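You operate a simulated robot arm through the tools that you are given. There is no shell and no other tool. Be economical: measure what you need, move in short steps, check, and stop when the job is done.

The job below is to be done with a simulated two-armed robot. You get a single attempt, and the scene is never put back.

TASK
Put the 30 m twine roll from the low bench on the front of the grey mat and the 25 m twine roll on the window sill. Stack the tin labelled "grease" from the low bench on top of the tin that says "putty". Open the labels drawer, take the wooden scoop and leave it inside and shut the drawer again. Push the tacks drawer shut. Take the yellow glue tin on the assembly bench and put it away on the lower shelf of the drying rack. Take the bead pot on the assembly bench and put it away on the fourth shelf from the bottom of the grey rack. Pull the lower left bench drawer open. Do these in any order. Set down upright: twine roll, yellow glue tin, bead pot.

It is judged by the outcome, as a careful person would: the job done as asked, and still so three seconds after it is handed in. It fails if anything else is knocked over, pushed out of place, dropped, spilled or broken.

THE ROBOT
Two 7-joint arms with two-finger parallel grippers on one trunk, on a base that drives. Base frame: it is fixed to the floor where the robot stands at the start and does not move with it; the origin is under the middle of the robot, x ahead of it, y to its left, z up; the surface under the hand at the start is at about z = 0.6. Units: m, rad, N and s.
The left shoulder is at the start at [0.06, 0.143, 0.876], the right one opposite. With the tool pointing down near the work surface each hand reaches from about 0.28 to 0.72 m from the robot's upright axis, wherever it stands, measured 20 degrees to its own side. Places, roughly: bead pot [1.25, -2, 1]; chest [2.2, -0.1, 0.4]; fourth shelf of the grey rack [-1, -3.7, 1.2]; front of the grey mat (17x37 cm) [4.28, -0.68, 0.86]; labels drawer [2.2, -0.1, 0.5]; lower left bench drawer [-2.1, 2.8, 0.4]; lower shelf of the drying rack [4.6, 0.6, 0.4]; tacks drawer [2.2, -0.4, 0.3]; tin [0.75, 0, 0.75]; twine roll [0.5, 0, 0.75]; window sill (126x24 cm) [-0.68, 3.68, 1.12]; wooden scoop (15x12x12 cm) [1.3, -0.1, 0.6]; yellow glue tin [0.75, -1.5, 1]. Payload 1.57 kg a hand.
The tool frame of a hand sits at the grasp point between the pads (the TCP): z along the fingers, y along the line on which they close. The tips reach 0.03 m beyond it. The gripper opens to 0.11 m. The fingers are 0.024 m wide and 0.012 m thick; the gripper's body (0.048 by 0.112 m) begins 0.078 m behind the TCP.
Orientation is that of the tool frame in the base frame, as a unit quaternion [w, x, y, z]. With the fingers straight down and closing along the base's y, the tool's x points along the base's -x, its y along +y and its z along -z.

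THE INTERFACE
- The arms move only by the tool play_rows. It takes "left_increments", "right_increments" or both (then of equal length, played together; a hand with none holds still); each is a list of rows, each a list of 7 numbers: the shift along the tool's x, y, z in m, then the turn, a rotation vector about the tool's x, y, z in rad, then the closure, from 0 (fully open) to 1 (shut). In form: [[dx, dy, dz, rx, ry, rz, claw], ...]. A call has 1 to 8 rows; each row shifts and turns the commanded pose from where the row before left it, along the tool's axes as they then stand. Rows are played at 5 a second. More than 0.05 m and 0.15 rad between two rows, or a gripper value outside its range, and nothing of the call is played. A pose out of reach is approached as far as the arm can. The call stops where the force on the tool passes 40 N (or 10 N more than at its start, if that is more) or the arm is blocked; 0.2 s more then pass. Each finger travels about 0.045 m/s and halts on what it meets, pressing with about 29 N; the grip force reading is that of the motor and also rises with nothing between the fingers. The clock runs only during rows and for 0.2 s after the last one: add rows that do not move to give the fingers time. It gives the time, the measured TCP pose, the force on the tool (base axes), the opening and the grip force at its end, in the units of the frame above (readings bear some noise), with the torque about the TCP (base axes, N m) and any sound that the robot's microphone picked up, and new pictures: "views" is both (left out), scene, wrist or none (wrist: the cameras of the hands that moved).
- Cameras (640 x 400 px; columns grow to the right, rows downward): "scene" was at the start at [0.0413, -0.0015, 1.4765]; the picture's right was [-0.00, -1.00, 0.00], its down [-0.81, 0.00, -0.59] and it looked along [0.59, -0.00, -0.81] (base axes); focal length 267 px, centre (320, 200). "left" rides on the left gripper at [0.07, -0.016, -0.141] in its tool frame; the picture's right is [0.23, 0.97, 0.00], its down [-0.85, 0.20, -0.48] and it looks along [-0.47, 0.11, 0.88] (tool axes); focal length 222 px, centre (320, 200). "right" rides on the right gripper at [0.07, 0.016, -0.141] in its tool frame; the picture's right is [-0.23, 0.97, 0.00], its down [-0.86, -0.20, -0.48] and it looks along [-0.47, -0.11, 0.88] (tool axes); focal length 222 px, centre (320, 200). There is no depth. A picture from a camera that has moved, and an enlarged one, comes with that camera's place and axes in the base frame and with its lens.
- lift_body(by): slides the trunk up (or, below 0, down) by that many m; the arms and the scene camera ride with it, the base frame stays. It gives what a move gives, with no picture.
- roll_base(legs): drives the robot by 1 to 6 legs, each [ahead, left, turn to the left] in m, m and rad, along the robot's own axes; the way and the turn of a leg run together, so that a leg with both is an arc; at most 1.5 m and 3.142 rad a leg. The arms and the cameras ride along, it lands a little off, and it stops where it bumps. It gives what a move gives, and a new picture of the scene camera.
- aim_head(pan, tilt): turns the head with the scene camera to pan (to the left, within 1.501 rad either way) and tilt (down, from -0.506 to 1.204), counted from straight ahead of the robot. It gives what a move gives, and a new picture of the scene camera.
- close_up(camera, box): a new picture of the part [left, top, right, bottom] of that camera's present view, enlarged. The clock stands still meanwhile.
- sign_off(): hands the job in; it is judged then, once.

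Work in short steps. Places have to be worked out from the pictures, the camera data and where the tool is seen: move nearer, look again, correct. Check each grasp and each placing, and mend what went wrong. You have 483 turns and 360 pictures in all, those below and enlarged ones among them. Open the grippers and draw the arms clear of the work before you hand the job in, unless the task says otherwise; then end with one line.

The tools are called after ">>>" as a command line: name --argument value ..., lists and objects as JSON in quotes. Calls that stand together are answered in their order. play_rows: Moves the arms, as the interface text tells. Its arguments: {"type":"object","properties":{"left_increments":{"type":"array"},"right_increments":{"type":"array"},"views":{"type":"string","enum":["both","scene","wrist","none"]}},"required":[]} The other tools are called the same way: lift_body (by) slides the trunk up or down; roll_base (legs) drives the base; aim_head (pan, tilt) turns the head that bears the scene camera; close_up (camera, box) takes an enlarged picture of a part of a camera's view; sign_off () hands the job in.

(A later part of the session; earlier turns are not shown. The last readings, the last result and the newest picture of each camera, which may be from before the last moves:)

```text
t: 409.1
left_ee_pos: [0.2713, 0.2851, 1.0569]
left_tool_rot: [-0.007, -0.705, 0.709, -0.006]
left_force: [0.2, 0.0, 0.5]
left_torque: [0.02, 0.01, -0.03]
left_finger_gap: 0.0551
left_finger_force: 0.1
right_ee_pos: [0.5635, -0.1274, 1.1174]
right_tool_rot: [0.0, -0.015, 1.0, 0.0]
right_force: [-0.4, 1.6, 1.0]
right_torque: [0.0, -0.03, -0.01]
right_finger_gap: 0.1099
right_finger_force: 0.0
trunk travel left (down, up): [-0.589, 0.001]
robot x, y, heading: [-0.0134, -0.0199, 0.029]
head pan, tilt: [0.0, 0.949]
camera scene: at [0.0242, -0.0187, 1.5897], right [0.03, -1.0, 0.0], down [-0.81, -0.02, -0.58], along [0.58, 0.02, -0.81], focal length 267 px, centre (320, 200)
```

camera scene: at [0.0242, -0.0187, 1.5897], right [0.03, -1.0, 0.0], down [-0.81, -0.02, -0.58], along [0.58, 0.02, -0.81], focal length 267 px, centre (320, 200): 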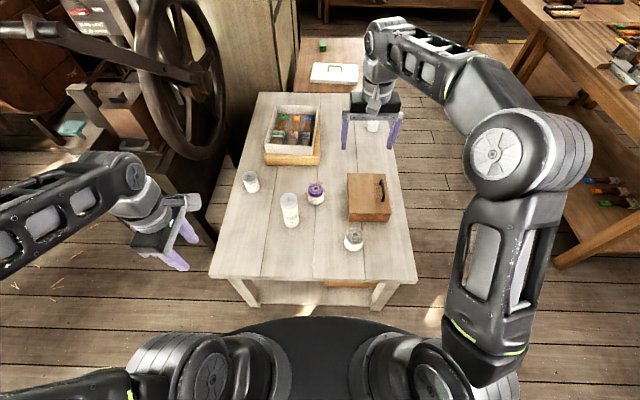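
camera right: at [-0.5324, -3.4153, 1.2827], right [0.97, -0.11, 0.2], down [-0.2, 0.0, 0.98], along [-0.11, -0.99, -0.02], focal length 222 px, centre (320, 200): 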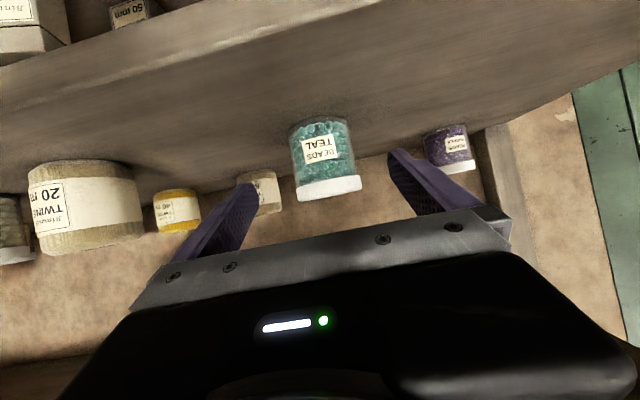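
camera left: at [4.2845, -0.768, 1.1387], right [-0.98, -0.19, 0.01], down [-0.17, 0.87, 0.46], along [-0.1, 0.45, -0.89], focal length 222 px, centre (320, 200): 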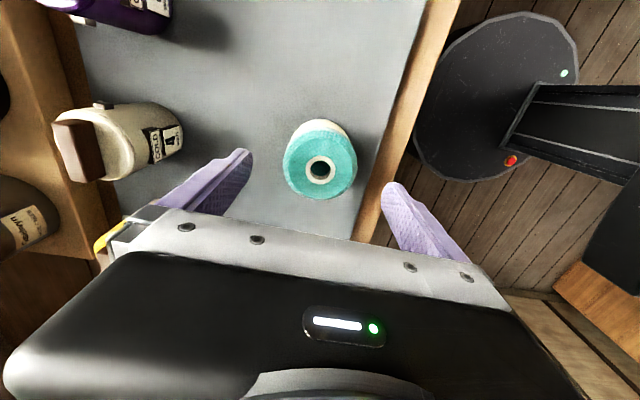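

The pot is on the fourth shelf. The 25 m roll is at about (0.52, −0.138). For the sill I want a tilted grasp, so I back off 0.1 m, lower the right hand and tilt it about 55°.

>>> roll_base --legs '[[-0.1, 0, -0.026]]'

>>> play_rows --right_increments '[[0.01, 0, 0.045, 0, 0, 0, 0], [0.01, 0, 0.045, 0, 0, 0, 0], [0.01, 0, 0.045, 0, 0, 0, 0], [0.01, 0, 0.045, 0, 0, 0, 0], [0, 0, 0.045, 0, 0, 0, 0], [0, 0, 0.045, 0, 0, 0, 0], [0, 0, 0, 0, -0.14, 0, 0], [0, 0, 0, 0, -0.14, 0, 0]]' --views "none"

>>> play_rows --right_increments '[[0, 0, 0, 0, -0.14, 0, 0], [0, 0, 0, 0, -0.14, 0, 0], [0, 0, 0, 0, -0.14, 0, 0], [0, 0, 0, 0, -0.14, 0, 0], [0, 0, 0, 0, -0.12, 0, 0]]' --views "both"

```text
t: 410.3
left_ee_pos: [0.1773, 0.2757, 1.0581]
left_tool_rot: [-0.008, -0.695, 0.718, -0.006]
left_force: [-0.5, -0.7, 0.0]
left_torque: [-0.02, -0.03, 0.03]
left_finger_gap: 0.055
left_finger_force: 0.1
right_ee_pos: [0.4605, -0.1432, 1.1184]
right_tool_rot: [0.001, -0.001, 1.0, 0.0]
right_force: [-0.8, 0.5, 0.5]
right_torque: [0.0, -0.05, 0.0]
right_finger_gap: 0.11
right_finger_force: 0.0
trunk travel left (down, up): [-0.589, 0.001]
robot x, y, heading: [-0.1161, -0.0213, 0.004]
head pan, tilt: [0.0, 0.949]
camera scene: at [-0.0767, -0.0213, 1.5897], right [0.0, -1.0, 0.0], down [-0.81, 0.0, -0.58], along [0.58, 0.0, -0.81], focal length 267 px, centre (320, 200)
```

scene: 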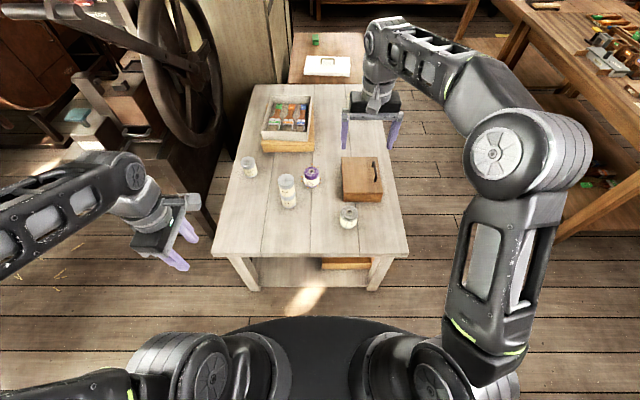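

```text
t: 412.1
left_ee_pos: [0.1793, 0.276, 1.0576]
left_tool_rot: [-0.007, -0.696, 0.718, -0.006]
left_force: [0.6, 0.5, 0.8]
left_torque: [-0.03, 0.0, -0.03]
left_finger_gap: 0.0552
left_finger_force: 0.2
right_ee_pos: [0.4231, -0.1447, 0.8481]
right_tool_rot: [0.141, -0.001, 0.99, 0.0]
right_force: [1.0, 0.8, 0.1]
right_torque: [0.0, -0.01, -0.02]
right_finger_gap: 0.1098
right_finger_force: 0.0
trunk travel left (down, up): [-0.589, 0.001]
robot x, y, heading: [-0.1153, -0.0221, 0.002]
head pan, tilt: [0.0, 0.949]
```

```text
t: 413.3
left_ee_pos: [0.1797, 0.2769, 1.0575]
left_tool_rot: [-0.008, -0.696, 0.718, -0.004]
left_force: [0.3, -0.2, -0.1]
left_torque: [-0.02, 0.01, 0.01]
left_finger_gap: 0.055
left_finger_force: 0.1
right_ee_pos: [0.422, -0.1429, 0.8478]
right_tool_rot: [0.463, -0.001, 0.887, 0.0]
right_force: [0.4, -0.9, -0.1]
right_torque: [-0.02, -0.02, -0.02]
right_finger_gap: 0.1101
right_finger_force: 0.2
trunk travel left (down, up): [-0.589, 0.001]
robot x, y, heading: [-0.1157, -0.0201, 0.003]
head pan, tilt: [0.0, 0.949]
camera scene: at [-0.0747, -0.0211, 1.5897], right [0.0, -1.0, 0.0], down [-0.81, 0.0, -0.58], along [0.58, 0.0, -0.81], focal length 267 px, centre (320, 200)
camera right: at [0.2662, -0.1273, 0.8717], right [0.13, 0.97, 0.19], down [0.1, -0.2, 0.98], along [0.99, -0.11, -0.12], focal length 222 px, centre (320, 200)
```

scene: 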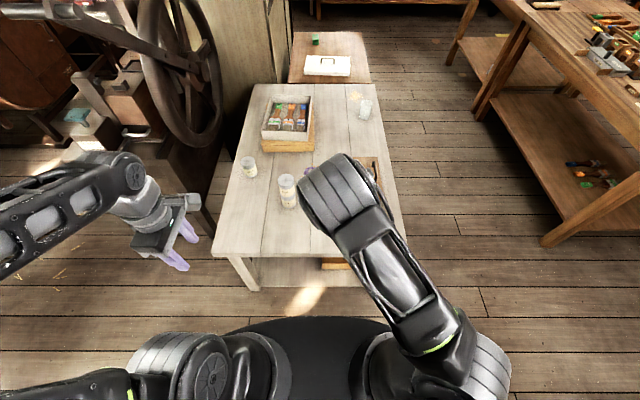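
right: 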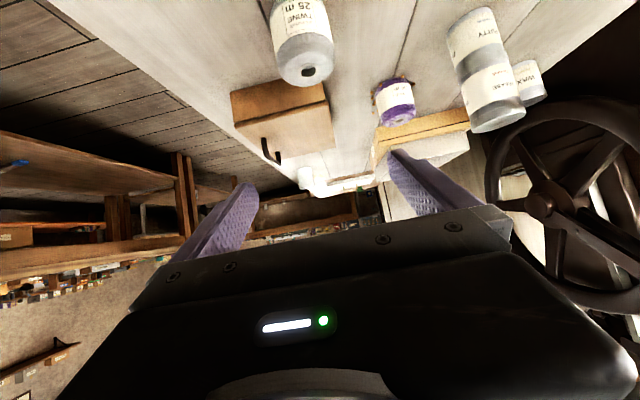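

Wrist view: the roll is at (0.517, −0.142). I move to a pre-grasp point low in front of it, then look.

>>> play_rows --right_increments '[[0.038, 0, 0.0305, 0, 0, 0, 0], [0.038, 0, 0.0305, 0, 0, 0, 0], [0.038, 0, 0.0305, 0, 0, 0, 0], [0, 0, 0, 0, 0, 0, 0]]' --views "wrist"

```text
t: 414.3
left_ee_pos: [0.1786, 0.2768, 1.058]
left_tool_rot: [-0.007, -0.695, 0.719, -0.005]
left_force: [-0.7, -0.3, 0.0]
left_torque: [-0.03, 0.0, 0.0]
left_finger_gap: 0.055
left_finger_force: 0.0
right_ee_pos: [0.4332, -0.1414, 0.703]
right_tool_rot: [0.462, -0.001, 0.887, 0.001]
right_force: [-0.5, -0.4, 0.3]
right_torque: [-0.02, -0.02, -0.01]
right_finger_gap: 0.1101
right_finger_force: 0.1
trunk travel left (down, up): [-0.589, 0.001]
robot x, y, heading: [-0.1153, -0.0216, 0.001]
head pan, tilt: [0.0, 0.949]
camera right: at [0.2769, -0.1258, 0.7258], right [0.13, 0.97, 0.19], down [0.1, -0.2, 0.97], along [0.99, -0.11, -0.12], focal length 222 px, centre (320, 200)
```

right: 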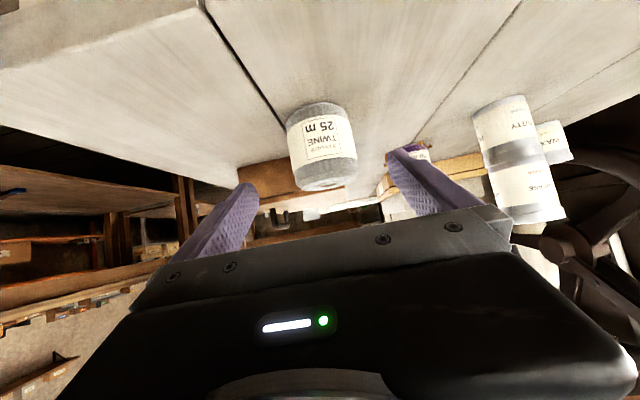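

Centred. I advance 10 cm and close.

>>> play_rows --right_increments '[[0, 0, 0.035, 0, 0, 0, 0], [0, 0, 0.035, 0, 0, 0, 0], [0, 0, 0.03, 0, 0, 0, 0], [0, 0, 0, 0, 0, 0, 0.4], [0, 0, 0, 0, 0, 0, 0.8], [0, 0, 0, 0, 0, 0, 0.8], [0, 0, 0, 0, 0, 0, 0.8]]' --views "wrist"

```text
t: 415.9
left_ee_pos: [0.1797, 0.2753, 1.0579]
left_tool_rot: [-0.006, -0.696, 0.718, -0.005]
left_force: [-1.3, 0.4, 0.6]
left_torque: [0.0, 0.03, 0.01]
left_finger_gap: 0.0553
left_finger_force: 0.0
right_ee_pos: [0.5156, -0.1427, 0.6455]
right_tool_rot: [0.461, -0.001, 0.888, 0.001]
right_force: [0.0, 0.2, 0.9]
right_torque: [0.03, 0.01, 0.0]
right_finger_gap: 0.0728
right_finger_force: 28.5
trunk travel left (down, up): [-0.589, 0.001]
robot x, y, heading: [-0.1162, -0.0195, 0.006]
head pan, tilt: [0.0, 0.949]
camera right: at [0.3609, -0.1268, 0.6698], right [0.13, 0.97, 0.19], down [0.1, -0.2, 0.97], along [0.99, -0.11, -0.12], focal length 222 px, centre (320, 200)
```

right: 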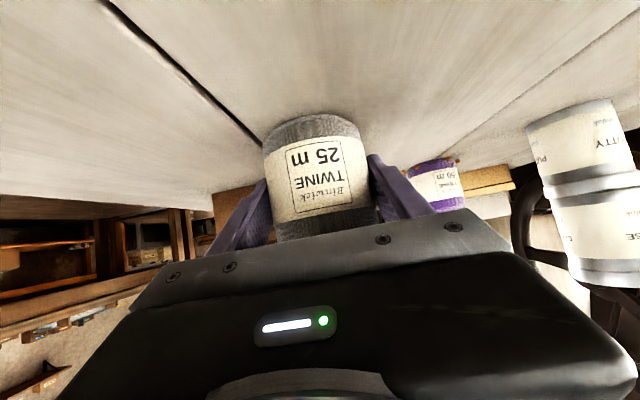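

Gripped. I lift the roll straight up.

>>> play_rows --right_increments '[[-0.0123, 0, -0.0086, 0, 0, 0, 0.8], [-0.037, 0, -0.0257, 0, 0, 0, 0.8], [-0.037, 0, -0.0257, 0, 0, 0, 0.8], [-0.037, 0, -0.0257, 0, 0, 0, 0.8], [-0.037, 0, -0.0257, 0, 0, 0, 0.8], [-0.037, 0, -0.0257, 0, 0, 0, 0.8], [-0.037, 0, -0.0257, 0, 0, 0, 0.8], [-0.037, 0, -0.0257, 0, 0, 0, 0.8]]' --views "scene"

```text
t: 417.7
left_ee_pos: [0.1797, 0.2755, 1.0586]
left_tool_rot: [-0.008, -0.696, 0.718, -0.005]
left_force: [0.4, -0.5, 0.7]
left_torque: [0.0, -0.02, -0.01]
left_finger_gap: 0.0549
left_finger_force: 0.0
right_ee_pos: [0.5137, -0.145, 0.9716]
right_tool_rot: [0.461, -0.001, 0.887, 0.001]
right_force: [0.0, -0.5, -0.9]
right_torque: [0.02, 0.01, -0.05]
right_finger_gap: 0.0726
right_finger_force: 28.8
trunk travel left (down, up): [-0.589, 0.001]
robot x, y, heading: [-0.1143, -0.0196, 0.001]
head pan, tilt: [0.0, 0.949]
camera scene: at [-0.0758, -0.0212, 1.5896], right [0.0, -1.0, 0.0], down [-0.81, 0.0, -0.58], along [0.58, 0.0, -0.81], focal length 267 px, centre (320, 200)
```

scene: 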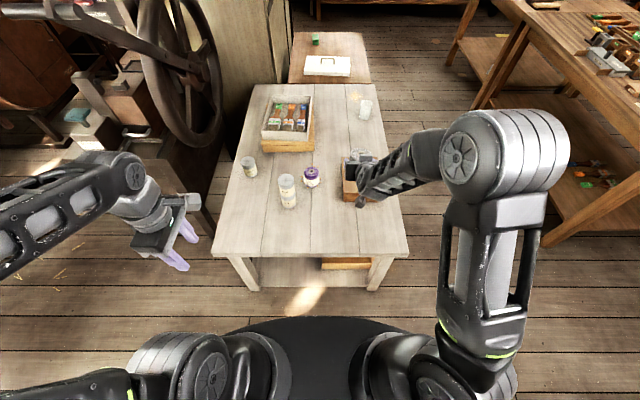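

I back away and turn to face the window wall (+y), then look for the way.

>>> roll_base --legs '[[-0.36, 0, 0], [0, 0, 1.57], [0.5, 0, 0]]'

>>> aim_head --pan 0.0 --tilt 0.45

```text
t: 426.3
left_ee_pos: [-0.7674, 0.772, 1.059]
left_tool_rot: [0.001, 1.0, -0.016, 0.008]
left_force: [-1.0, -0.4, 0.3]
left_torque: [-0.01, -0.02, 0.01]
left_finger_gap: 0.0551
left_finger_force: 0.1
right_ee_pos: [-0.3462, 1.1087, 0.9708]
right_tool_rot: [-0.326, 0.628, -0.627, -0.326]
right_force: [0.2, 0.5, -1.9]
right_torque: [-0.02, -0.01, 0.02]
right_finger_gap: 0.0726
right_finger_force: 28.5
trunk travel left (down, up): [-0.589, 0.001]
robot x, y, heading: [-0.472, 0.4793, 1.573]
head pan, tilt: [0.0, 0.949]
camera scene: at [-0.4731, 0.5189, 1.5896], right [1.0, 0.0, 0.0], down [0.0, -0.81, -0.58], along [0.0, 0.58, -0.81], focal length 267 px, centre (320, 200)
```

scene: 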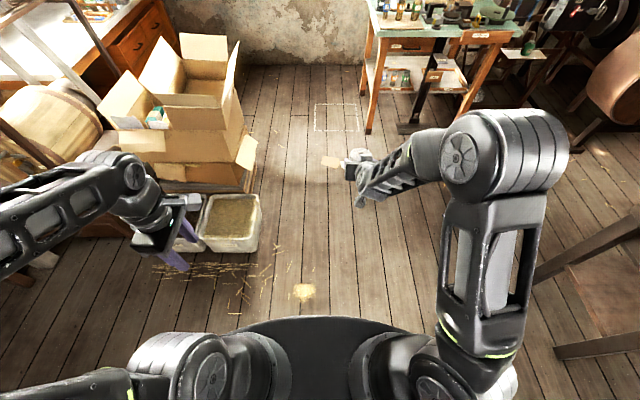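

```text
t: 427.3
left_ee_pos: [-0.7682, 0.7711, 1.0583]
left_tool_rot: [0.001, 1.0, -0.016, 0.009]
left_force: [-0.5, 1.0, 0.4]
left_torque: [0.01, 0.0, 0.02]
left_finger_gap: 0.0547
left_finger_force: 0.0
right_ee_pos: [-0.3446, 1.1075, 0.972]
right_tool_rot: [-0.326, 0.628, -0.627, -0.326]
right_force: [0.4, 0.9, -1.3]
right_torque: [-0.01, -0.02, 0.02]
right_finger_gap: 0.0724
right_finger_force: 28.9
trunk travel left (down, up): [-0.589, 0.001]
robot x, y, heading: [-0.4737, 0.4752, 1.573]
head pan, tilt: [0.0, 0.45]
camera scene: at [-0.4731, 0.5372, 1.6316], right [1.0, 0.0, 0.0], down [0.0, -0.44, -0.9], along [0.0, 0.9, -0.44], focal length 267 px, centre (320, 200)
```

scene: 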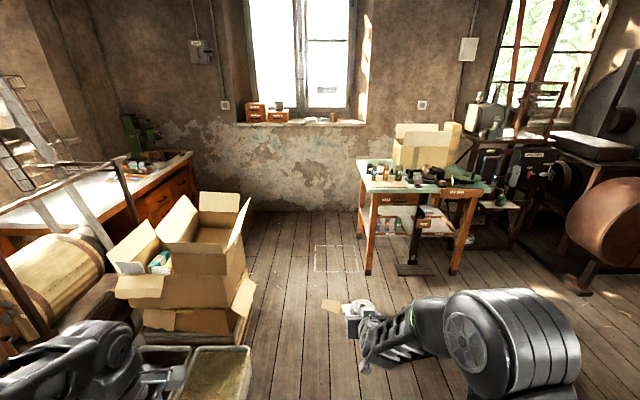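

The lane between the boxes (x < −0.86) and the green table (x > −0.14) is clear. I raise the roll to z ≈ 1.2 and drive forward along x ≈ −0.5.

>>> play_rows --right_increments '[[-0.037, 0, -0.0257, 0, 0, 0, 0.8], [-0.037, 0, -0.0257, 0, 0, 0, 0.8], [-0.037, 0, -0.0257, 0, 0, 0, 0.8], [-0.037, 0, -0.0257, 0, 0, 0, 0.8], [-0.037, 0, -0.0257, 0, 0, 0, 0.8], [0, 0, 0, 0, 0, 0, 0.8]]' --views "none"

>>> roll_base --legs '[[1.2, 0.02, 0]]'

```text
t: 428.7
left_ee_pos: [-0.7664, 0.7726, 1.0583]
left_tool_rot: [0.001, 1.0, -0.016, 0.009]
left_force: [-0.4, 0.3, 0.0]
left_torque: [-0.02, 0.0, -0.02]
left_finger_gap: 0.0548
left_finger_force: 0.1
right_ee_pos: [-0.343, 1.1058, 1.2002]
right_tool_rot: [-0.326, 0.628, -0.626, -0.327]
right_force: [-0.1, 0.0, -0.6]
right_torque: [-0.04, -0.02, -0.03]
right_finger_gap: 0.0724
right_finger_force: 28.8
trunk travel left (down, up): [-0.589, 0.001]
robot x, y, heading: [-0.4752, 0.479, 1.579]
head pan, tilt: [0.0, 0.45]
```

```text
t: 434.6
left_ee_pos: [-0.8002, 1.9472, 1.0577]
left_tool_rot: [0.002, 1.0, -0.009, 0.009]
left_force: [-0.3, 0.1, 0.7]
left_torque: [0.01, -0.02, -0.02]
left_finger_gap: 0.0549
left_finger_force: 0.1
right_ee_pos: [-0.3818, 2.2875, 1.1996]
right_tool_rot: [-0.324, 0.631, -0.622, -0.33]
right_force: [-0.4, 0.7, -1.5]
right_torque: [-0.03, -0.02, -0.01]
right_finger_gap: 0.0723
right_finger_force: 28.7
trunk travel left (down, up): [-0.589, 0.001]
robot x, y, heading: [-0.5023, 1.6554, 1.58]
head pan, tilt: [0.0, 0.45]
camera scene: at [-0.5039, 1.7174, 1.6316], right [1.0, 0.01, 0.0], down [0.01, -0.44, -0.9], along [-0.01, 0.9, -0.44], focal length 267 px, centre (320, 200)
```

scene: 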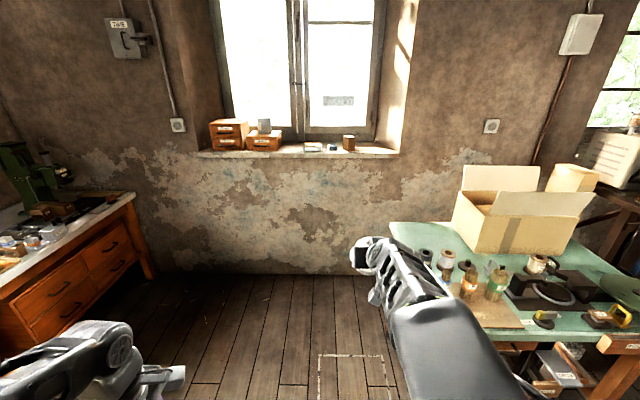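

Zooming on the window sill to find a free spot.

>>> close_up --camera "scene" --box '[190, 100, 410, 180]'

```text
2.91 times, centred on (300, 140) of scene
camera zoom: at [-0.5039, 1.7174, 1.6316], right [1.0, 0.01, 0.0], down [0.01, -0.44, -0.9], along [-0.01, 0.9, -0.44], focal length 777 px, centre (378, 374)
```

zoom: 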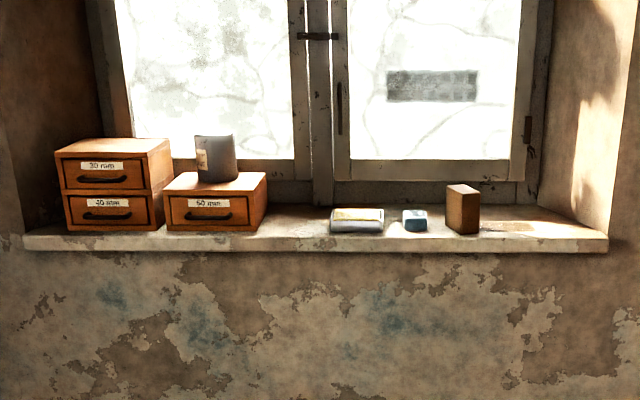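

The right part of the sill, around x = −0.2, has the most room (about 0.25 m). I swing left past the green table, then approach with a slight right turn, stopping short of the sill.

>>> roll_base --legs '[[0.45, 0.13, -0.01], [0.75, 0, 0], [0, -0.14, -0.3]]'

```text
t: 442.2
left_ee_pos: [-0.6954, 3.2287, 1.0586]
left_tool_rot: [0.003, 0.986, -0.167, 0.008]
left_force: [0.5, 0.2, 0.3]
left_torque: [0.03, 0.06, 0.04]
left_finger_gap: 0.055
left_finger_force: 0.1
right_ee_pos: [-0.1896, 3.4201, 1.1997]
right_tool_rot: [0.372, -0.525, 0.715, 0.274]
right_force: [1.5, 0.2, -1.1]
right_torque: [0.03, 0.0, 0.04]
right_finger_gap: 0.0721
right_finger_force: 29.4
trunk travel left (down, up): [-0.589, 0.001]
robot x, y, heading: [-0.5041, 2.8597, 1.268]
head pan, tilt: [0.0, 0.45]
camera scene: at [-0.485, 2.9153, 1.6316], right [0.95, -0.3, 0.0], down [-0.13, -0.42, -0.9], along [0.27, 0.86, -0.44], focal length 267 px, centre (320, 200)
```

scene: 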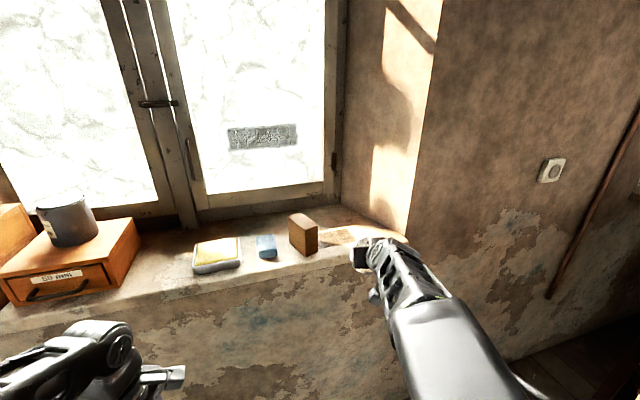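

The free stretch is x −0.28 to 0. I pull the left hand back from the wall, then drive the roll over the sill toward (−0.15, 3.64).

>>> play_rows --left_increments '[[0, 0.04, 0, 0, 0, 0, 0.9], [0, 0.04, 0, 0, 0, 0, 0.9], [0, 0.04, 0, 0, 0, 0, 0.9], [0, 0.03, 0, 0, 0, 0, 0.9]]' --views "none"

>>> roll_base --legs '[[0.13, 0.017, 0]]'

>>> close_up --camera "right" --box '[0, 0, 640, 400]'

```text
t: 443.2
left_ee_pos: [-0.7605, 3.114, 1.0883]
left_tool_rot: [0.004, 0.986, -0.167, 0.009]
left_force: [-0.1, -1.2, -0.3]
left_torque: [-0.03, -0.02, 0.0]
left_finger_gap: 0.0112
left_finger_force: 0.1
left hand out of reach, approached as far as the arm can: row 2, 3, 4
right_ee_pos: [-0.1911, 3.4194, 1.1995]
right_tool_rot: [0.372, -0.525, 0.715, 0.274]
right_force: [1.3, -0.4, -0.9]
right_torque: [0.0, 0.02, -0.01]
right_finger_gap: 0.0722
right_finger_force: 29.5
trunk travel left (down, up): [-0.589, 0.001]
robot x, y, heading: [-0.5002, 2.8587, 1.267]
head pan, tilt: [0.0, 0.45]
```

```text
t: 444.5
left_ee_pos: [-0.7411, 3.2422, 1.0889]
left_tool_rot: [0.004, 0.986, -0.166, 0.009]
left_force: [0.0, 0.7, -0.7]
left_torque: [-0.05, 0.01, 0.01]
left_finger_gap: 0.011
left_finger_force: 0.1
right_ee_pos: [-0.1698, 3.5484, 1.1986]
right_tool_rot: [0.371, -0.526, 0.715, 0.273]
right_force: [-0.5, 0.9, -2.1]
right_torque: [-0.04, -0.01, -0.01]
right_finger_gap: 0.0725
right_finger_force: 29.6
trunk travel left (down, up): [-0.589, 0.001]
robot x, y, heading: [-0.4808, 2.9853, 1.269]
head pan, tilt: [0.0, 0.45]
camera scene: at [-0.4645, 3.0454, 1.6315], right [0.95, -0.3, 0.0], down [-0.13, -0.42, -0.9], along [0.27, 0.86, -0.44], focal length 267 px, centre (320, 200)
```

scene: 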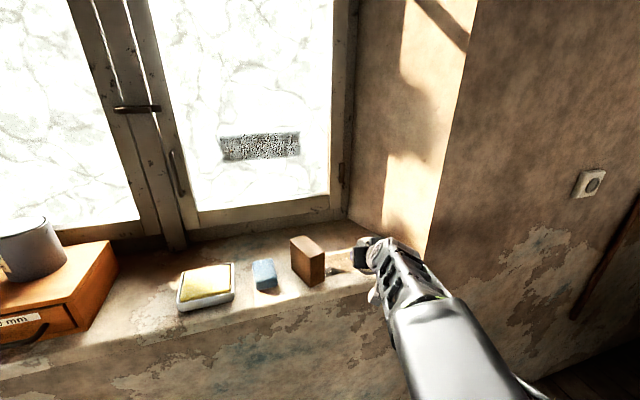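

```text
1.00 times, centred on (320, 200) of right (not enlarged: the box is as wide or as high as the picture)
camera zoom: at [-0.2307, 3.4051, 1.2234], right [-0.89, 0.41, 0.19], down [0.22, 0.04, 0.97], along [0.4, 0.91, -0.12], focal length 222 px, centre (320, 200)
```

zoom: 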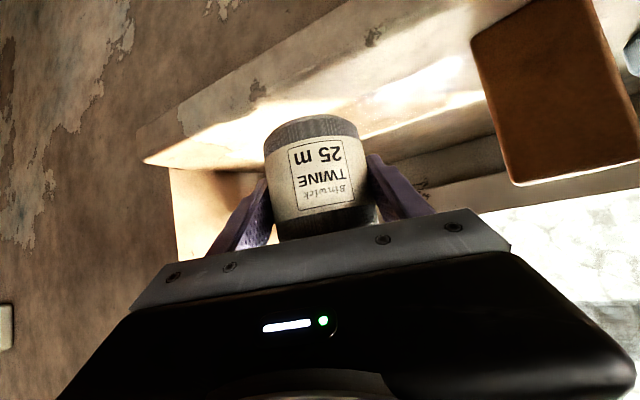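

The wrist camera confirms the block's edge at x ≈ −0.284 and the sill end at x ≈ 0.017. I go forward another 9.5 cm.

>>> roll_base --legs '[[0.095, 0, 0]]'

>>> close_up --camera "right" --box '[0, 0, 640, 400]'

```text
t: 445.6
left_ee_pos: [-0.7095, 3.3333, 1.0886]
left_tool_rot: [0.003, 0.986, -0.168, 0.009]
left_force: [-0.2, 0.5, -0.8]
left_torque: [-0.01, 0.02, 0.02]
left_finger_gap: 0.0111
left_finger_force: 0.1
right_ee_pos: [-0.1406, 3.6392, 1.1989]
right_tool_rot: [0.371, -0.526, 0.715, 0.274]
right_force: [0.5, 0.3, -0.6]
right_torque: [-0.01, -0.01, 0.01]
right_finger_gap: 0.0722
right_finger_force: 29.0
trunk travel left (down, up): [-0.589, 0.001]
robot x, y, heading: [-0.4536, 3.0737, 1.271]
head pan, tilt: [0.0, 0.45]
camera scene: at [-0.4358, 3.136, 1.6316], right [0.95, -0.3, 0.0], down [-0.13, -0.42, -0.9], along [0.27, 0.86, -0.44], focal length 267 px, centre (320, 200)
```

scene: 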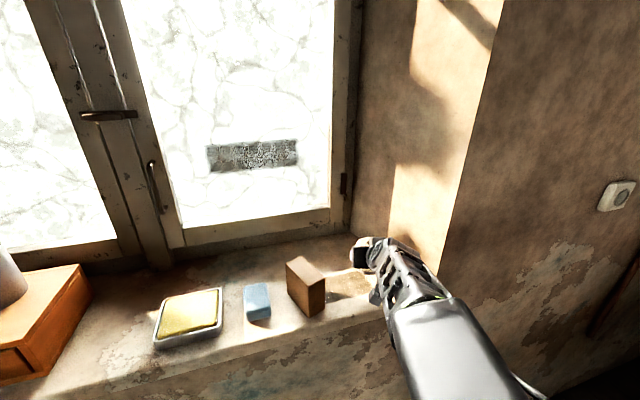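

```text
1.00 times, centred on (320, 200) of right (not enlarged: the box is as wide or as high as the picture)
camera zoom: at [-0.2016, 3.4954, 1.2234], right [-0.89, 0.42, 0.19], down [0.22, 0.04, 0.97], along [0.4, 0.91, -0.12], focal length 222 px, centre (320, 200)
```

zoom: 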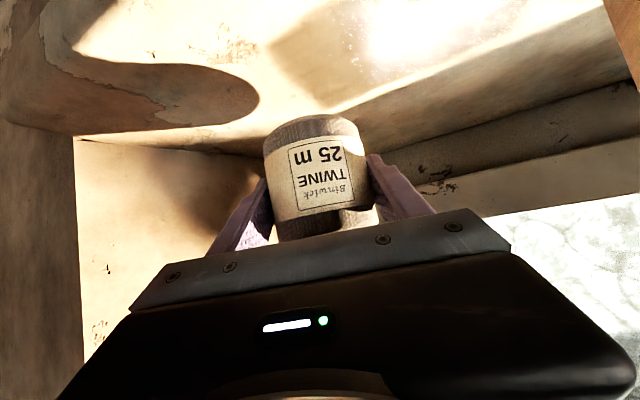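

There is ample clearance on both sides. I lower the roll onto the sill.

>>> play_rows --right_increments '[[0.0123, 0, 0.0086, 0, 0, 0, 0.8], [0.0057, 0, 0.004, 0, 0, 0, 0.8], [0, 0, 0, 0, 0, 0, 0.8]]' --views "none"

>>> play_rows --right_increments '[[0.0041, 0, 0.0029, 0, 0, 0, 0.8], [0.0041, 0, 0.0029, 0, 0, 0, 0.8], [0, 0, 0, 0, 0, 0, 0.8]]' --views "none"

>>> play_rows --right_increments '[[0.0041, 0, 0.0029, 0, 0, 0, 0.8], [0, 0, 0, 0, 0, 0, 0.8]]' --views "none"

```text
t: 446.4
left_ee_pos: [-0.7103, 3.3332, 1.0889]
left_tool_rot: [0.004, 0.986, -0.167, 0.009]
left_force: [1.0, 0.2, 0.1]
left_torque: [-0.02, 0.0, 0.02]
left_finger_gap: 0.0109
left_finger_force: 0.0
right_ee_pos: [-0.1384, 3.6378, 1.1759]
right_tool_rot: [0.371, -0.526, 0.714, 0.274]
right_force: [0.2, 0.5, -0.5]
right_torque: [-0.02, 0.0, -0.01]
right_finger_gap: 0.0721
right_finger_force: 28.8
trunk travel left (down, up): [-0.589, 0.001]
robot x, y, heading: [-0.4481, 3.0765, 1.265]
head pan, tilt: [0.0, 0.45]
```

```text
t: 447.2
left_ee_pos: [-0.7109, 3.3327, 1.0889]
left_tool_rot: [0.003, 0.986, -0.167, 0.009]
left_force: [-0.1, 0.4, -0.7]
left_torque: [0.03, 0.04, 0.03]
left_finger_gap: 0.0109
left_finger_force: 0.0
right_ee_pos: [-0.1412, 3.6385, 1.1663]
right_tool_rot: [0.372, -0.525, 0.715, 0.274]
right_force: [-0.9, -0.5, -1.5]
right_torque: [-0.05, -0.03, -0.03]
right_finger_gap: 0.0723
right_finger_force: 28.9
trunk travel left (down, up): [-0.589, 0.001]
robot x, y, heading: [-0.4534, 3.0779, 1.267]
head pan, tilt: [0.0, 0.45]
```

```text
t: 447.8
left_ee_pos: [-0.7124, 3.3329, 1.0895]
left_tool_rot: [0.003, 0.986, -0.168, 0.009]
left_force: [0.5, 0.2, -0.9]
left_torque: [0.01, 0.0, -0.02]
left_finger_gap: 0.0112
left_finger_force: 0.1
right_ee_pos: [-0.1398, 3.6382, 1.1666]
right_tool_rot: [0.375, -0.524, 0.713, 0.276]
right_force: [0.9, 5.5, 19.6]
right_torque: [-0.12, 0.23, 0.1]
right_finger_gap: 0.0725
right_finger_force: 29.2
trunk travel left (down, up): [-0.589, 0.001]
robot x, y, heading: [-0.4537, 3.0749, 1.268]
head pan, tilt: [0.0, 0.45]
```

Contact with the sill. I press it just flat, release, and retreat along the tool axis.

>>> play_rows --right_increments '[[0.002, 0, 0.0012, 0, 0, 0, 0.8], [0, 0, 0, 0, 0, 0, 0.8], [0, 0, 0, 0, 0, 0, 0.3], [0, 0, 0, 0, 0, 0, 0], [0, 0, 0, 0, 0, 0, 0], [0, 0, -0.02, 0, 0, 0, 0], [0, 0, -0.04, 0, 0, 0, 0], [0, 0, -0.04, 0, 0, 0, 0]]' --views "both"

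```text
t: 449.6
left_ee_pos: [-0.7111, 3.3312, 1.0892]
left_tool_rot: [0.003, 0.986, -0.167, 0.009]
left_force: [-0.9, 0.3, 0.0]
left_torque: [0.01, -0.02, 0.01]
left_finger_gap: 0.0108
left_finger_force: 0.0
right_ee_pos: [-0.1629, 3.557, 1.2183]
right_tool_rot: [0.372, -0.525, 0.715, 0.274]
right_force: [0.8, -0.1, 0.4]
right_torque: [-0.01, -0.03, -0.02]
right_finger_gap: 0.1101
right_finger_force: 0.1
trunk travel left (down, up): [-0.589, 0.001]
robot x, y, heading: [-0.4539, 3.0754, 1.263]
head pan, tilt: [0.0, 0.45]
camera scene: at [-0.4367, 3.1329, 1.6317], right [0.95, -0.3, 0.0], down [-0.13, -0.41, -0.9], along [0.27, 0.86, -0.43], focal length 267 px, centre (320, 200)
camera right: at [-0.2252, 3.4124, 1.242], right [-0.89, 0.42, 0.19], down [0.22, 0.03, 0.97], along [0.4, 0.91, -0.12], focal length 222 px, centre (320, 200)
```

scene: 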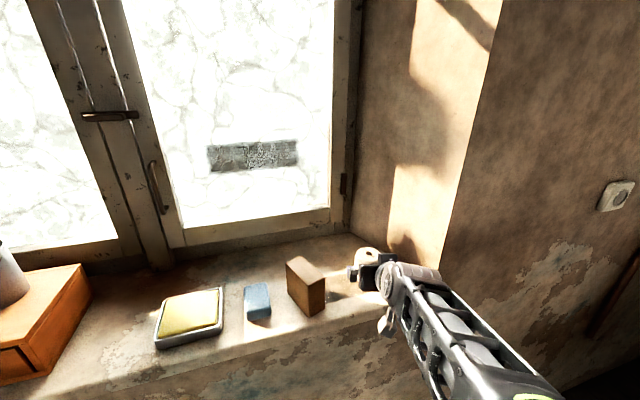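
right: 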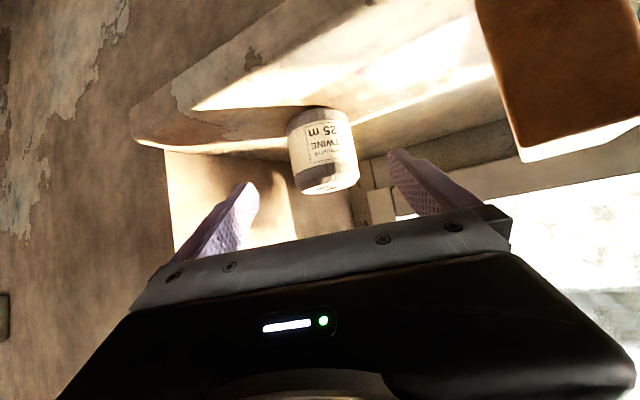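

The 25 m roll stands upright on the sill. I back away and turn left to face the bench with drawers.

>>> roll_base --legs '[[-0.25, 0, 0], [0, 0, 1.0], [0, 0, 0.875]]'

>>> aim_head --pan 0.0 --tilt 0.65

```text
t: 456.2
left_ee_pos: [-0.7014, 2.5071, 1.0893]
left_tool_rot: [-0.005, 0.723, 0.691, 0.008]
left_force: [0.3, -0.3, -1.1]
left_torque: [0.0, -0.01, 0.0]
left_finger_gap: 0.0112
left_finger_force: 0.1
right_ee_pos: [-1.0737, 2.9669, 1.2162]
right_tool_rot: [-0.003, 0.887, -0.006, -0.462]
right_force: [-0.6, 0.1, -0.5]
right_torque: [0.02, 0.02, -0.01]
right_finger_gap: 0.1099
right_finger_force: 0.1
trunk travel left (down, up): [-0.589, 0.001]
robot x, y, heading: [-0.53, 2.8313, 3.131]
head pan, tilt: [0.0, 0.45]
camera scene: at [-0.5939, 2.8276, 1.6316], right [0.01, 1.0, 0.0], down [0.44, -0.01, -0.9], along [-0.9, 0.01, -0.44], focal length 267 px, centre (320, 200)
```

scene: 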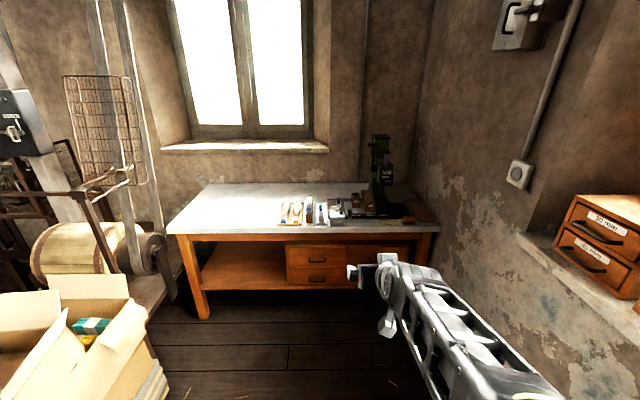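

```text
t: 457.0
left_ee_pos: [-0.7011, 2.5074, 1.089]
left_tool_rot: [-0.006, 0.722, 0.691, 0.008]
left_force: [0.0, 0.1, 0.4]
left_torque: [0.01, 0.0, -0.01]
left_finger_gap: 0.0112
left_finger_force: 0.1
right_ee_pos: [-1.075, 2.967, 1.2167]
right_tool_rot: [-0.002, 0.887, -0.005, -0.462]
right_force: [0.3, -0.4, 0.3]
right_torque: [0.02, 0.01, -0.02]
right_finger_gap: 0.1101
right_finger_force: 0.1
trunk travel left (down, up): [-0.589, 0.001]
robot x, y, heading: [-0.5293, 2.8298, 3.129]
head pan, tilt: [0.0, 0.649]
camera scene: at [-0.5888, 2.8276, 1.6139], right [0.01, 1.0, 0.0], down [0.6, -0.01, -0.8], along [-0.8, 0.01, -0.6], focal length 267 px, centre (320, 200)
```

scene: 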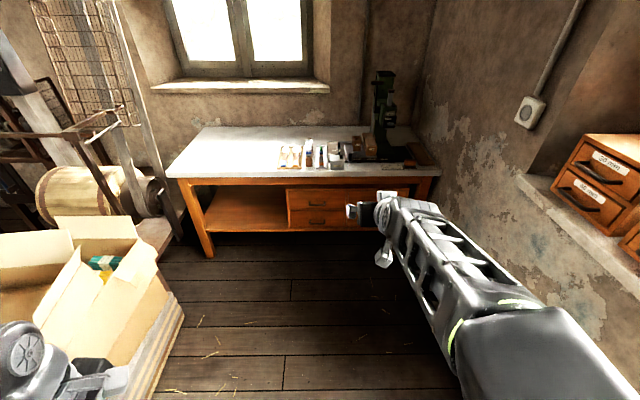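

Zooming on the drawers.

>>> close_up --camera "scene" --box '[170, 170, 450, 265]'

```text
2.29 times, centred on (310, 218) of scene
camera zoom: at [-0.5888, 2.8276, 1.6139], right [0.01, 1.0, 0.0], down [0.6, -0.01, -0.8], along [-0.8, 0.01, -0.6], focal length 610 px, centre (343, 160)
```

zoom: 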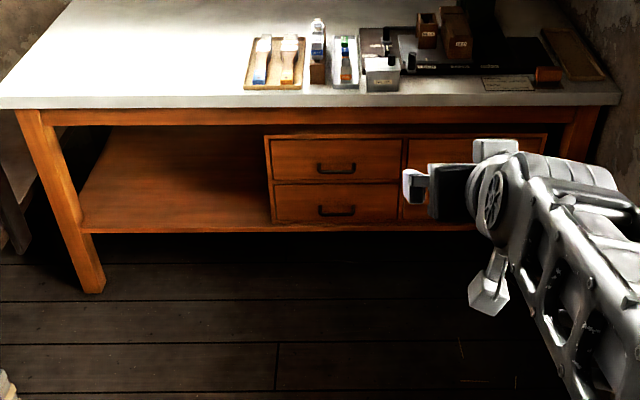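

The lower-left drawer's handle is at about (−1.97, 2.83, 0.37). I retract and straighten the right hand, then drive nearer.

>>> play_rows --right_increments '[[0.0285, 0, -0.041, 0, 0, 0, 0.5], [0.0285, 0, -0.041, 0, 0, 0, 0.5], [0, 0, 0, 0, 0.149, 0, 0.5], [0, 0, 0, 0, 0.149, 0, 0.5], [0, 0, 0, 0, 0.149, 0, 0.5], [0, 0, 0.03, 0, 0.149, 0, 0.5], [0, 0, 0.03, 0, 0.149, 0, 0.5], [0.03, 0, 0.03, 0, 0.149, 0, 0.5]]' --views "none"

>>> roll_base --legs '[[0.6, -0.04, 0.01]]'

>>> lift_body --by -0.42

>>> aim_head --pan 0.0 --tilt 0.65

```text
t: 458.0
left_ee_pos: [-0.7008, 2.5072, 1.0908]
left_tool_rot: [-0.006, 0.723, 0.691, 0.008]
left_force: [-0.3, -0.2, -0.8]
left_torque: [0.0, 0.01, -0.01]
left_finger_gap: 0.0111
left_finger_force: 0.1
right_ee_pos: [-0.9539, 2.9039, 1.2316]
right_tool_rot: [0.061, 0.933, 0.068, -0.347]
right_force: [0.7, -0.4, -0.2]
right_torque: [-0.01, -0.04, 0.01]
right_finger_gap: 0.0548
right_finger_force: 0.1
trunk travel left (down, up): [-0.589, 0.001]
robot x, y, heading: [-0.5276, 2.8339, 3.131]
head pan, tilt: [0.0, 0.649]
stopped in row 5 (right hand): the arm was blocked; the commanded pose is now the measured one
```

```text
t: 461.4
left_ee_pos: [-1.2982, 2.5484, 1.0899]
left_tool_rot: [-0.006, 0.718, 0.696, 0.008]
left_force: [0.4, 0.0, 0.1]
left_torque: [0.0, 0.01, 0.02]
left_finger_gap: 0.0111
left_finger_force: 0.0
right_ee_pos: [-1.5562, 2.9432, 1.2311]
right_tool_rot: [0.064, 0.933, 0.074, -0.346]
right_force: [-0.4, -0.4, 0.0]
right_torque: [0.01, 0.0, 0.0]
right_finger_gap: 0.0551
right_finger_force: 0.0
trunk travel left (down, up): [-0.589, 0.001]
robot x, y, heading: [-1.1303, 2.8721, -3.14]
head pan, tilt: [0.0, 0.649]
camera scene: at [-1.1913, 2.8709, 1.6138], right [0.0, 1.0, 0.0], down [0.6, 0.0, -0.8], along [-0.8, 0.0, -0.6], focal length 267 px, centre (320, 200)
```

scene: 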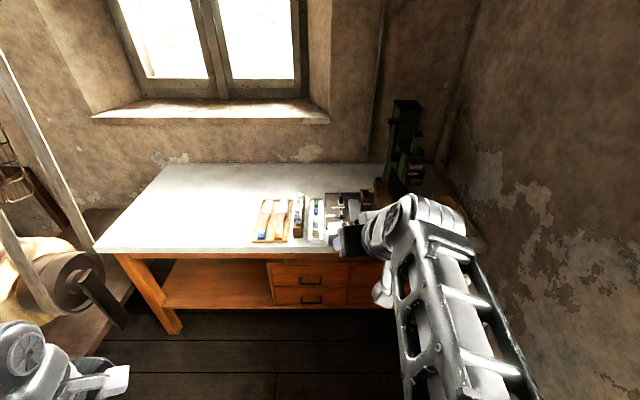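

```text
refused: -0.42 is not a number from -0.4 to 0.4
```

```text
t: 462.0
left_ee_pos: [-1.2981, 2.5487, 1.0889]
left_tool_rot: [-0.007, 0.719, 0.695, 0.008]
left_force: [0.3, -0.7, 0.0]
left_torque: [0.01, -0.01, -0.03]
left_finger_gap: 0.011
left_finger_force: 0.1
right_ee_pos: [-1.5548, 2.9431, 1.2309]
right_tool_rot: [0.063, 0.933, 0.074, -0.348]
right_force: [1.0, -0.2, -1.3]
right_torque: [-0.01, -0.01, 0.0]
right_finger_gap: 0.0548
right_finger_force: 0.0
trunk travel left (down, up): [-0.589, 0.001]
robot x, y, heading: [-1.1302, 2.8713, -3.145]
head pan, tilt: [0.0, 0.649]
camera scene: at [-1.1903, 2.8708, 1.6138], right [0.0, 1.0, 0.0], down [0.6, 0.0, -0.8], along [-0.8, 0.0, -0.6], focal length 267 px, centre (320, 200)
```

scene: 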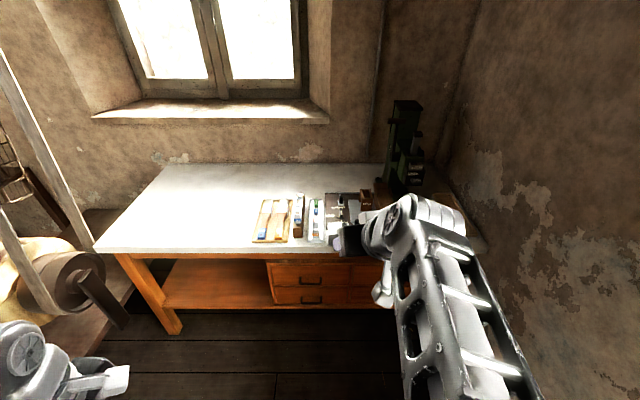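

The right arm stays as it is (clear of the bench). I lower the trunk 0.4 m and look again.

>>> lift_body --by -0.4

>>> aim_head --pan 0.0 --tilt 0.7

>>> close_up --camera "scene" --box '[230, 180, 400, 290]'

```text
t: 465.8
left_ee_pos: [-1.2985, 2.5501, 0.6891]
left_tool_rot: [-0.006, 0.718, 0.696, 0.007]
left_force: [0.1, -0.1, -0.2]
left_torque: [-0.02, 0.03, -0.01]
left_finger_gap: 0.0109
left_finger_force: 0.0
right_ee_pos: [-1.556, 2.9435, 0.8316]
right_tool_rot: [0.064, 0.933, 0.073, -0.347]
right_force: [0.7, -0.1, -0.8]
right_torque: [-0.02, -0.01, -0.03]
right_finger_gap: 0.0551
right_finger_force: 0.1
trunk travel left (down, up): [-0.189, 0.401]
robot x, y, heading: [-1.1319, 2.876, -3.143]
head pan, tilt: [0.0, 0.649]
```

```text
t: 466.5
left_ee_pos: [-1.2991, 2.5493, 0.6895]
left_tool_rot: [-0.006, 0.719, 0.695, 0.007]
left_force: [-0.9, -0.1, -0.8]
left_torque: [0.01, 0.03, 0.0]
left_finger_gap: 0.0109
left_finger_force: 0.1
right_ee_pos: [-1.5557, 2.9421, 0.8312]
right_tool_rot: [0.064, 0.933, 0.073, -0.346]
right_force: [0.3, 0.9, 0.5]
right_torque: [-0.02, -0.04, -0.03]
right_finger_gap: 0.0549
right_finger_force: 0.1
trunk travel left (down, up): [-0.189, 0.401]
robot x, y, heading: [-1.1332, 2.872, -3.142]
head pan, tilt: [0.0, 0.7]
camera scene: at [-1.1886, 2.8708, 1.2093], right [0.0, 1.0, 0.0], down [0.64, 0.0, -0.77], along [-0.77, 0.0, -0.64], focal length 267 px, centre (320, 200)
```

scene: 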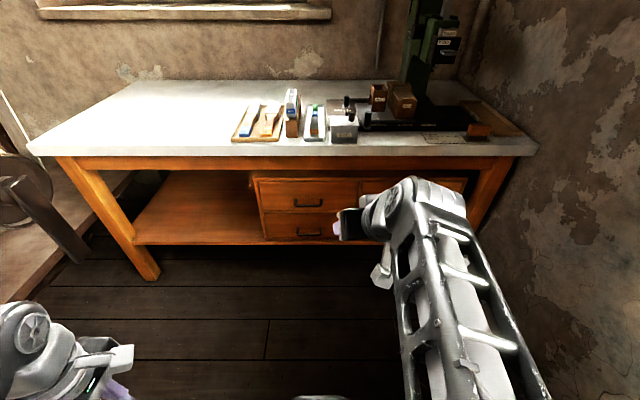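

```text
3.64 times, centred on (315, 235) of scene
camera zoom: at [-1.1886, 2.8708, 1.2093], right [0.0, 1.0, 0.0], down [0.64, 0.0, -0.77], along [-0.77, 0.0, -0.64], focal length 971 px, centre (338, 73)
```

zoom: 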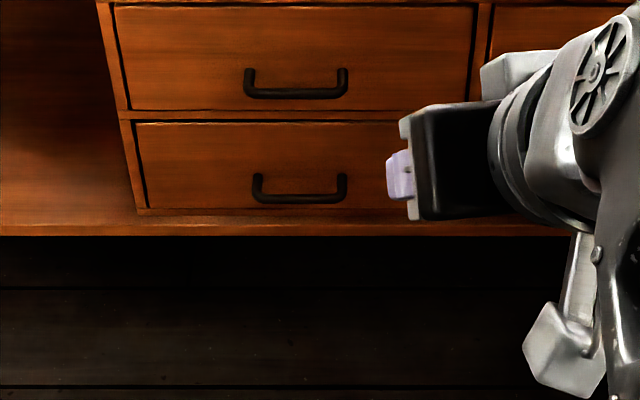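

I move the right hand outward to make room, then bring the left hand forward in front of the drawers.

>>> play_rows --right_increments '[[0, -0.03, -0.01, 0, 0, 0, 0.5], [0, -0.03, -0.01, 0, 0, 0, 0.5], [0, -0.03, -0.01, 0, 0, 0, 0.5], [0, -0.03, 0, 0, 0, 0, 0.5]]' --left_increments '[[0.03, -0.03, 0, 0, 0, 0, 0.5], [0.03, -0.035, 0, 0, 0, 0, 0.5], [0.03, -0.035, 0, 0, 0, 0, 0.6], [0.03, -0.035, 0, 0, 0, 0, 0.6]]' --views "none"

>>> play_rows --left_increments '[[0.03, -0.035, 0, 0, 0, 0, 0.6], [0.03, -0.035, 0, 0, 0, 0, 0.6], [0.03, -0.035, 0, 0, 0, 0, 0.6], [0.03, -0.035, 0, 0, 0, 0, 0.6], [0.025, -0.04, 0, 0, 0, 0, 0.6], [0, -0.045, 0.02, 0, 0, 0, 0.6], [0, -0.045, 0.02, 0.1, 0, 0, 0.6], [0, 0, 0.02, 0.149, 0, 0, 0.6]]' --views "both"

```text
t: 467.5
left_ee_pos: [-1.4284, 2.6748, 0.6902]
left_tool_rot: [-0.006, 0.718, 0.696, 0.008]
left_force: [1.0, 0.2, -0.2]
left_torque: [0.03, -0.01, -0.02]
left_finger_gap: 0.044
left_finger_force: 0.0
right_ee_pos: [-1.557, 3.065, 0.8454]
right_tool_rot: [0.063, 0.932, 0.074, -0.348]
right_force: [-0.2, 0.4, 0.9]
right_torque: [-0.02, -0.01, -0.03]
right_finger_gap: 0.0552
right_finger_force: 0.1
trunk travel left (down, up): [-0.189, 0.401]
robot x, y, heading: [-1.1361, 2.8735, -3.14]
head pan, tilt: [0.0, 0.7]
```

```text
t: 469.3
left_ee_pos: [-1.6947, 2.8324, 0.6321]
left_tool_rot: [-0.094, 0.713, 0.69, -0.079]
left_force: [-0.2, -0.3, -0.5]
left_torque: [-0.02, -0.02, 0.03]
left_finger_gap: 0.044
left_finger_force: 0.1
right_ee_pos: [-1.5569, 3.0645, 0.8432]
right_tool_rot: [0.063, 0.933, 0.073, -0.346]
right_force: [0.2, 0.1, -0.4]
right_torque: [-0.04, -0.03, 0.0]
right_finger_gap: 0.0548
right_finger_force: 0.1
trunk travel left (down, up): [-0.189, 0.401]
robot x, y, heading: [-1.1341, 2.874, -3.14]
head pan, tilt: [0.0, 0.7]
camera scene: at [-1.1889, 2.871, 1.2095], right [0.0, 1.0, 0.0], down [0.64, 0.0, -0.76], along [-0.76, 0.0, -0.64], focal length 267 px, centre (320, 200)
camera left: at [-1.6736, 2.8991, 0.7734], right [0.95, 0.2, -0.24], down [0.28, -0.87, 0.4], along [-0.13, -0.45, -0.89], focal length 222 px, centre (320, 200)
```

scene: 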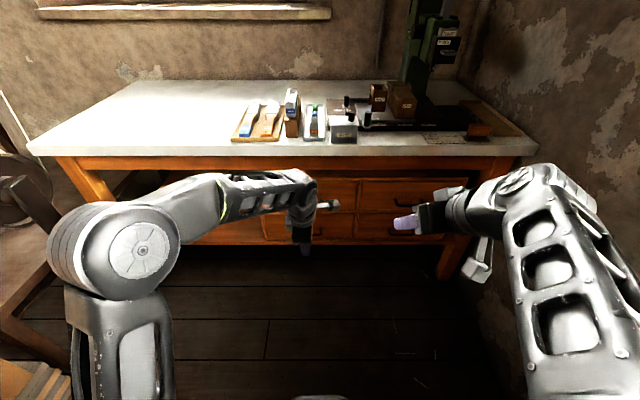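
left: 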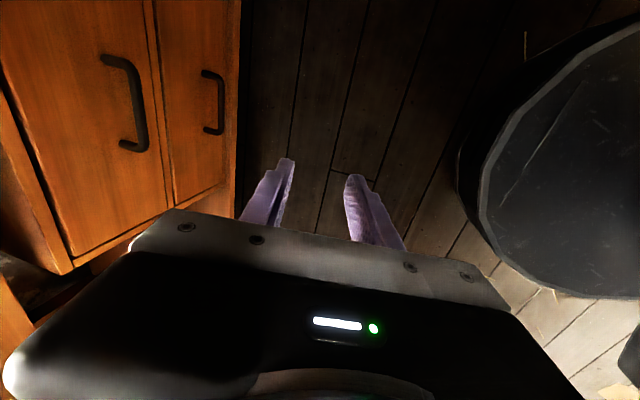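

Three views agree on the bar near (−1.95, 2.827, 0.38). I tilt the left hand to about 43° and drive 0.1 m forward.

>>> play_rows --left_increments '[[0, 0, 0, 0.149, 0, 0, 0.65], [0, 0, 0, 0.149, 0, 0, 0.65], [0, 0, 0, 0.149, 0, 0, 0.65], [0, 0, 0, 0.05, 0, 0, 0.65]]' --views "none"

>>> roll_base --legs '[[0.1, 0, 0]]'

>>> close_up --camera "left" --box '[0, 0, 640, 400]'

```text
t: 470.3
left_ee_pos: [-1.6953, 2.8292, 0.6335]
left_tool_rot: [-0.267, 0.667, 0.65, -0.246]
left_force: [-0.4, -0.9, -0.6]
left_torque: [0.02, 0.02, 0.01]
left_finger_gap: 0.0386
left_finger_force: 0.1
right_ee_pos: [-1.5573, 3.0645, 0.8449]
right_tool_rot: [0.064, 0.933, 0.074, -0.347]
right_force: [-0.1, 0.1, -0.3]
right_torque: [0.01, -0.02, 0.0]
right_finger_gap: 0.055
right_finger_force: 0.0
trunk travel left (down, up): [-0.189, 0.401]
robot x, y, heading: [-1.1292, 2.8719, -3.141]
head pan, tilt: [0.0, 0.7]
```

```text
t: 471.4
left_ee_pos: [-1.7959, 2.8292, 0.6329]
left_tool_rot: [-0.268, 0.668, 0.65, -0.246]
left_force: [-0.2, 0.3, -0.8]
left_torque: [-0.02, -0.01, 0.0]
left_finger_gap: 0.0386
left_finger_force: 0.0
right_ee_pos: [-1.6568, 3.0647, 0.8444]
right_tool_rot: [0.063, 0.933, 0.074, -0.347]
right_force: [-0.3, -0.3, -0.3]
right_torque: [0.02, 0.0, -0.01]
right_finger_gap: 0.0547
right_finger_force: 0.0
trunk travel left (down, up): [-0.189, 0.401]
robot x, y, heading: [-1.2326, 2.8741, -3.138]
head pan, tilt: [0.0, 0.7]
camera scene: at [-1.2894, 2.8709, 1.2094], right [0.0, 1.0, 0.0], down [0.64, 0.0, -0.76], along [-0.76, 0.0, -0.64], focal length 267 px, centre (320, 200)
```

scene: 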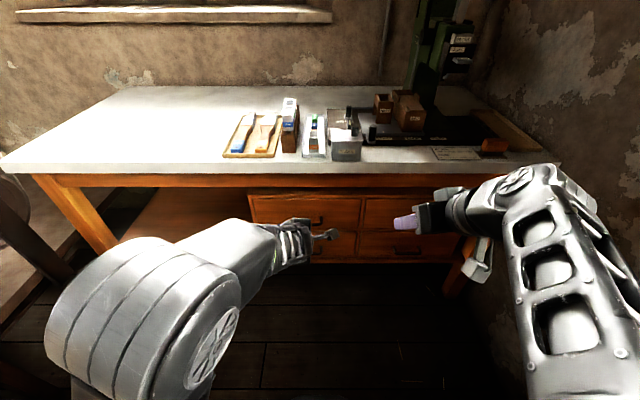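

```text
1.00 times, centred on (320, 200) of left (not enlarged: the box is as wide or as high as the picture)
camera zoom: at [-1.7102, 2.8941, 0.7489], right [0.72, 0.22, -0.66], down [0.44, -0.87, 0.2], along [-0.53, -0.44, -0.73], focal length 222 px, centre (320, 200)
```

zoom: 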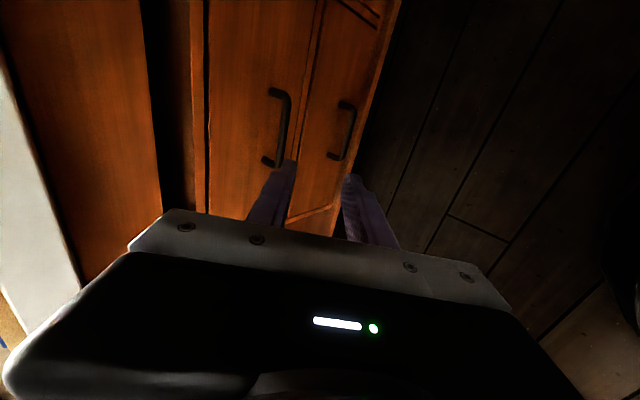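

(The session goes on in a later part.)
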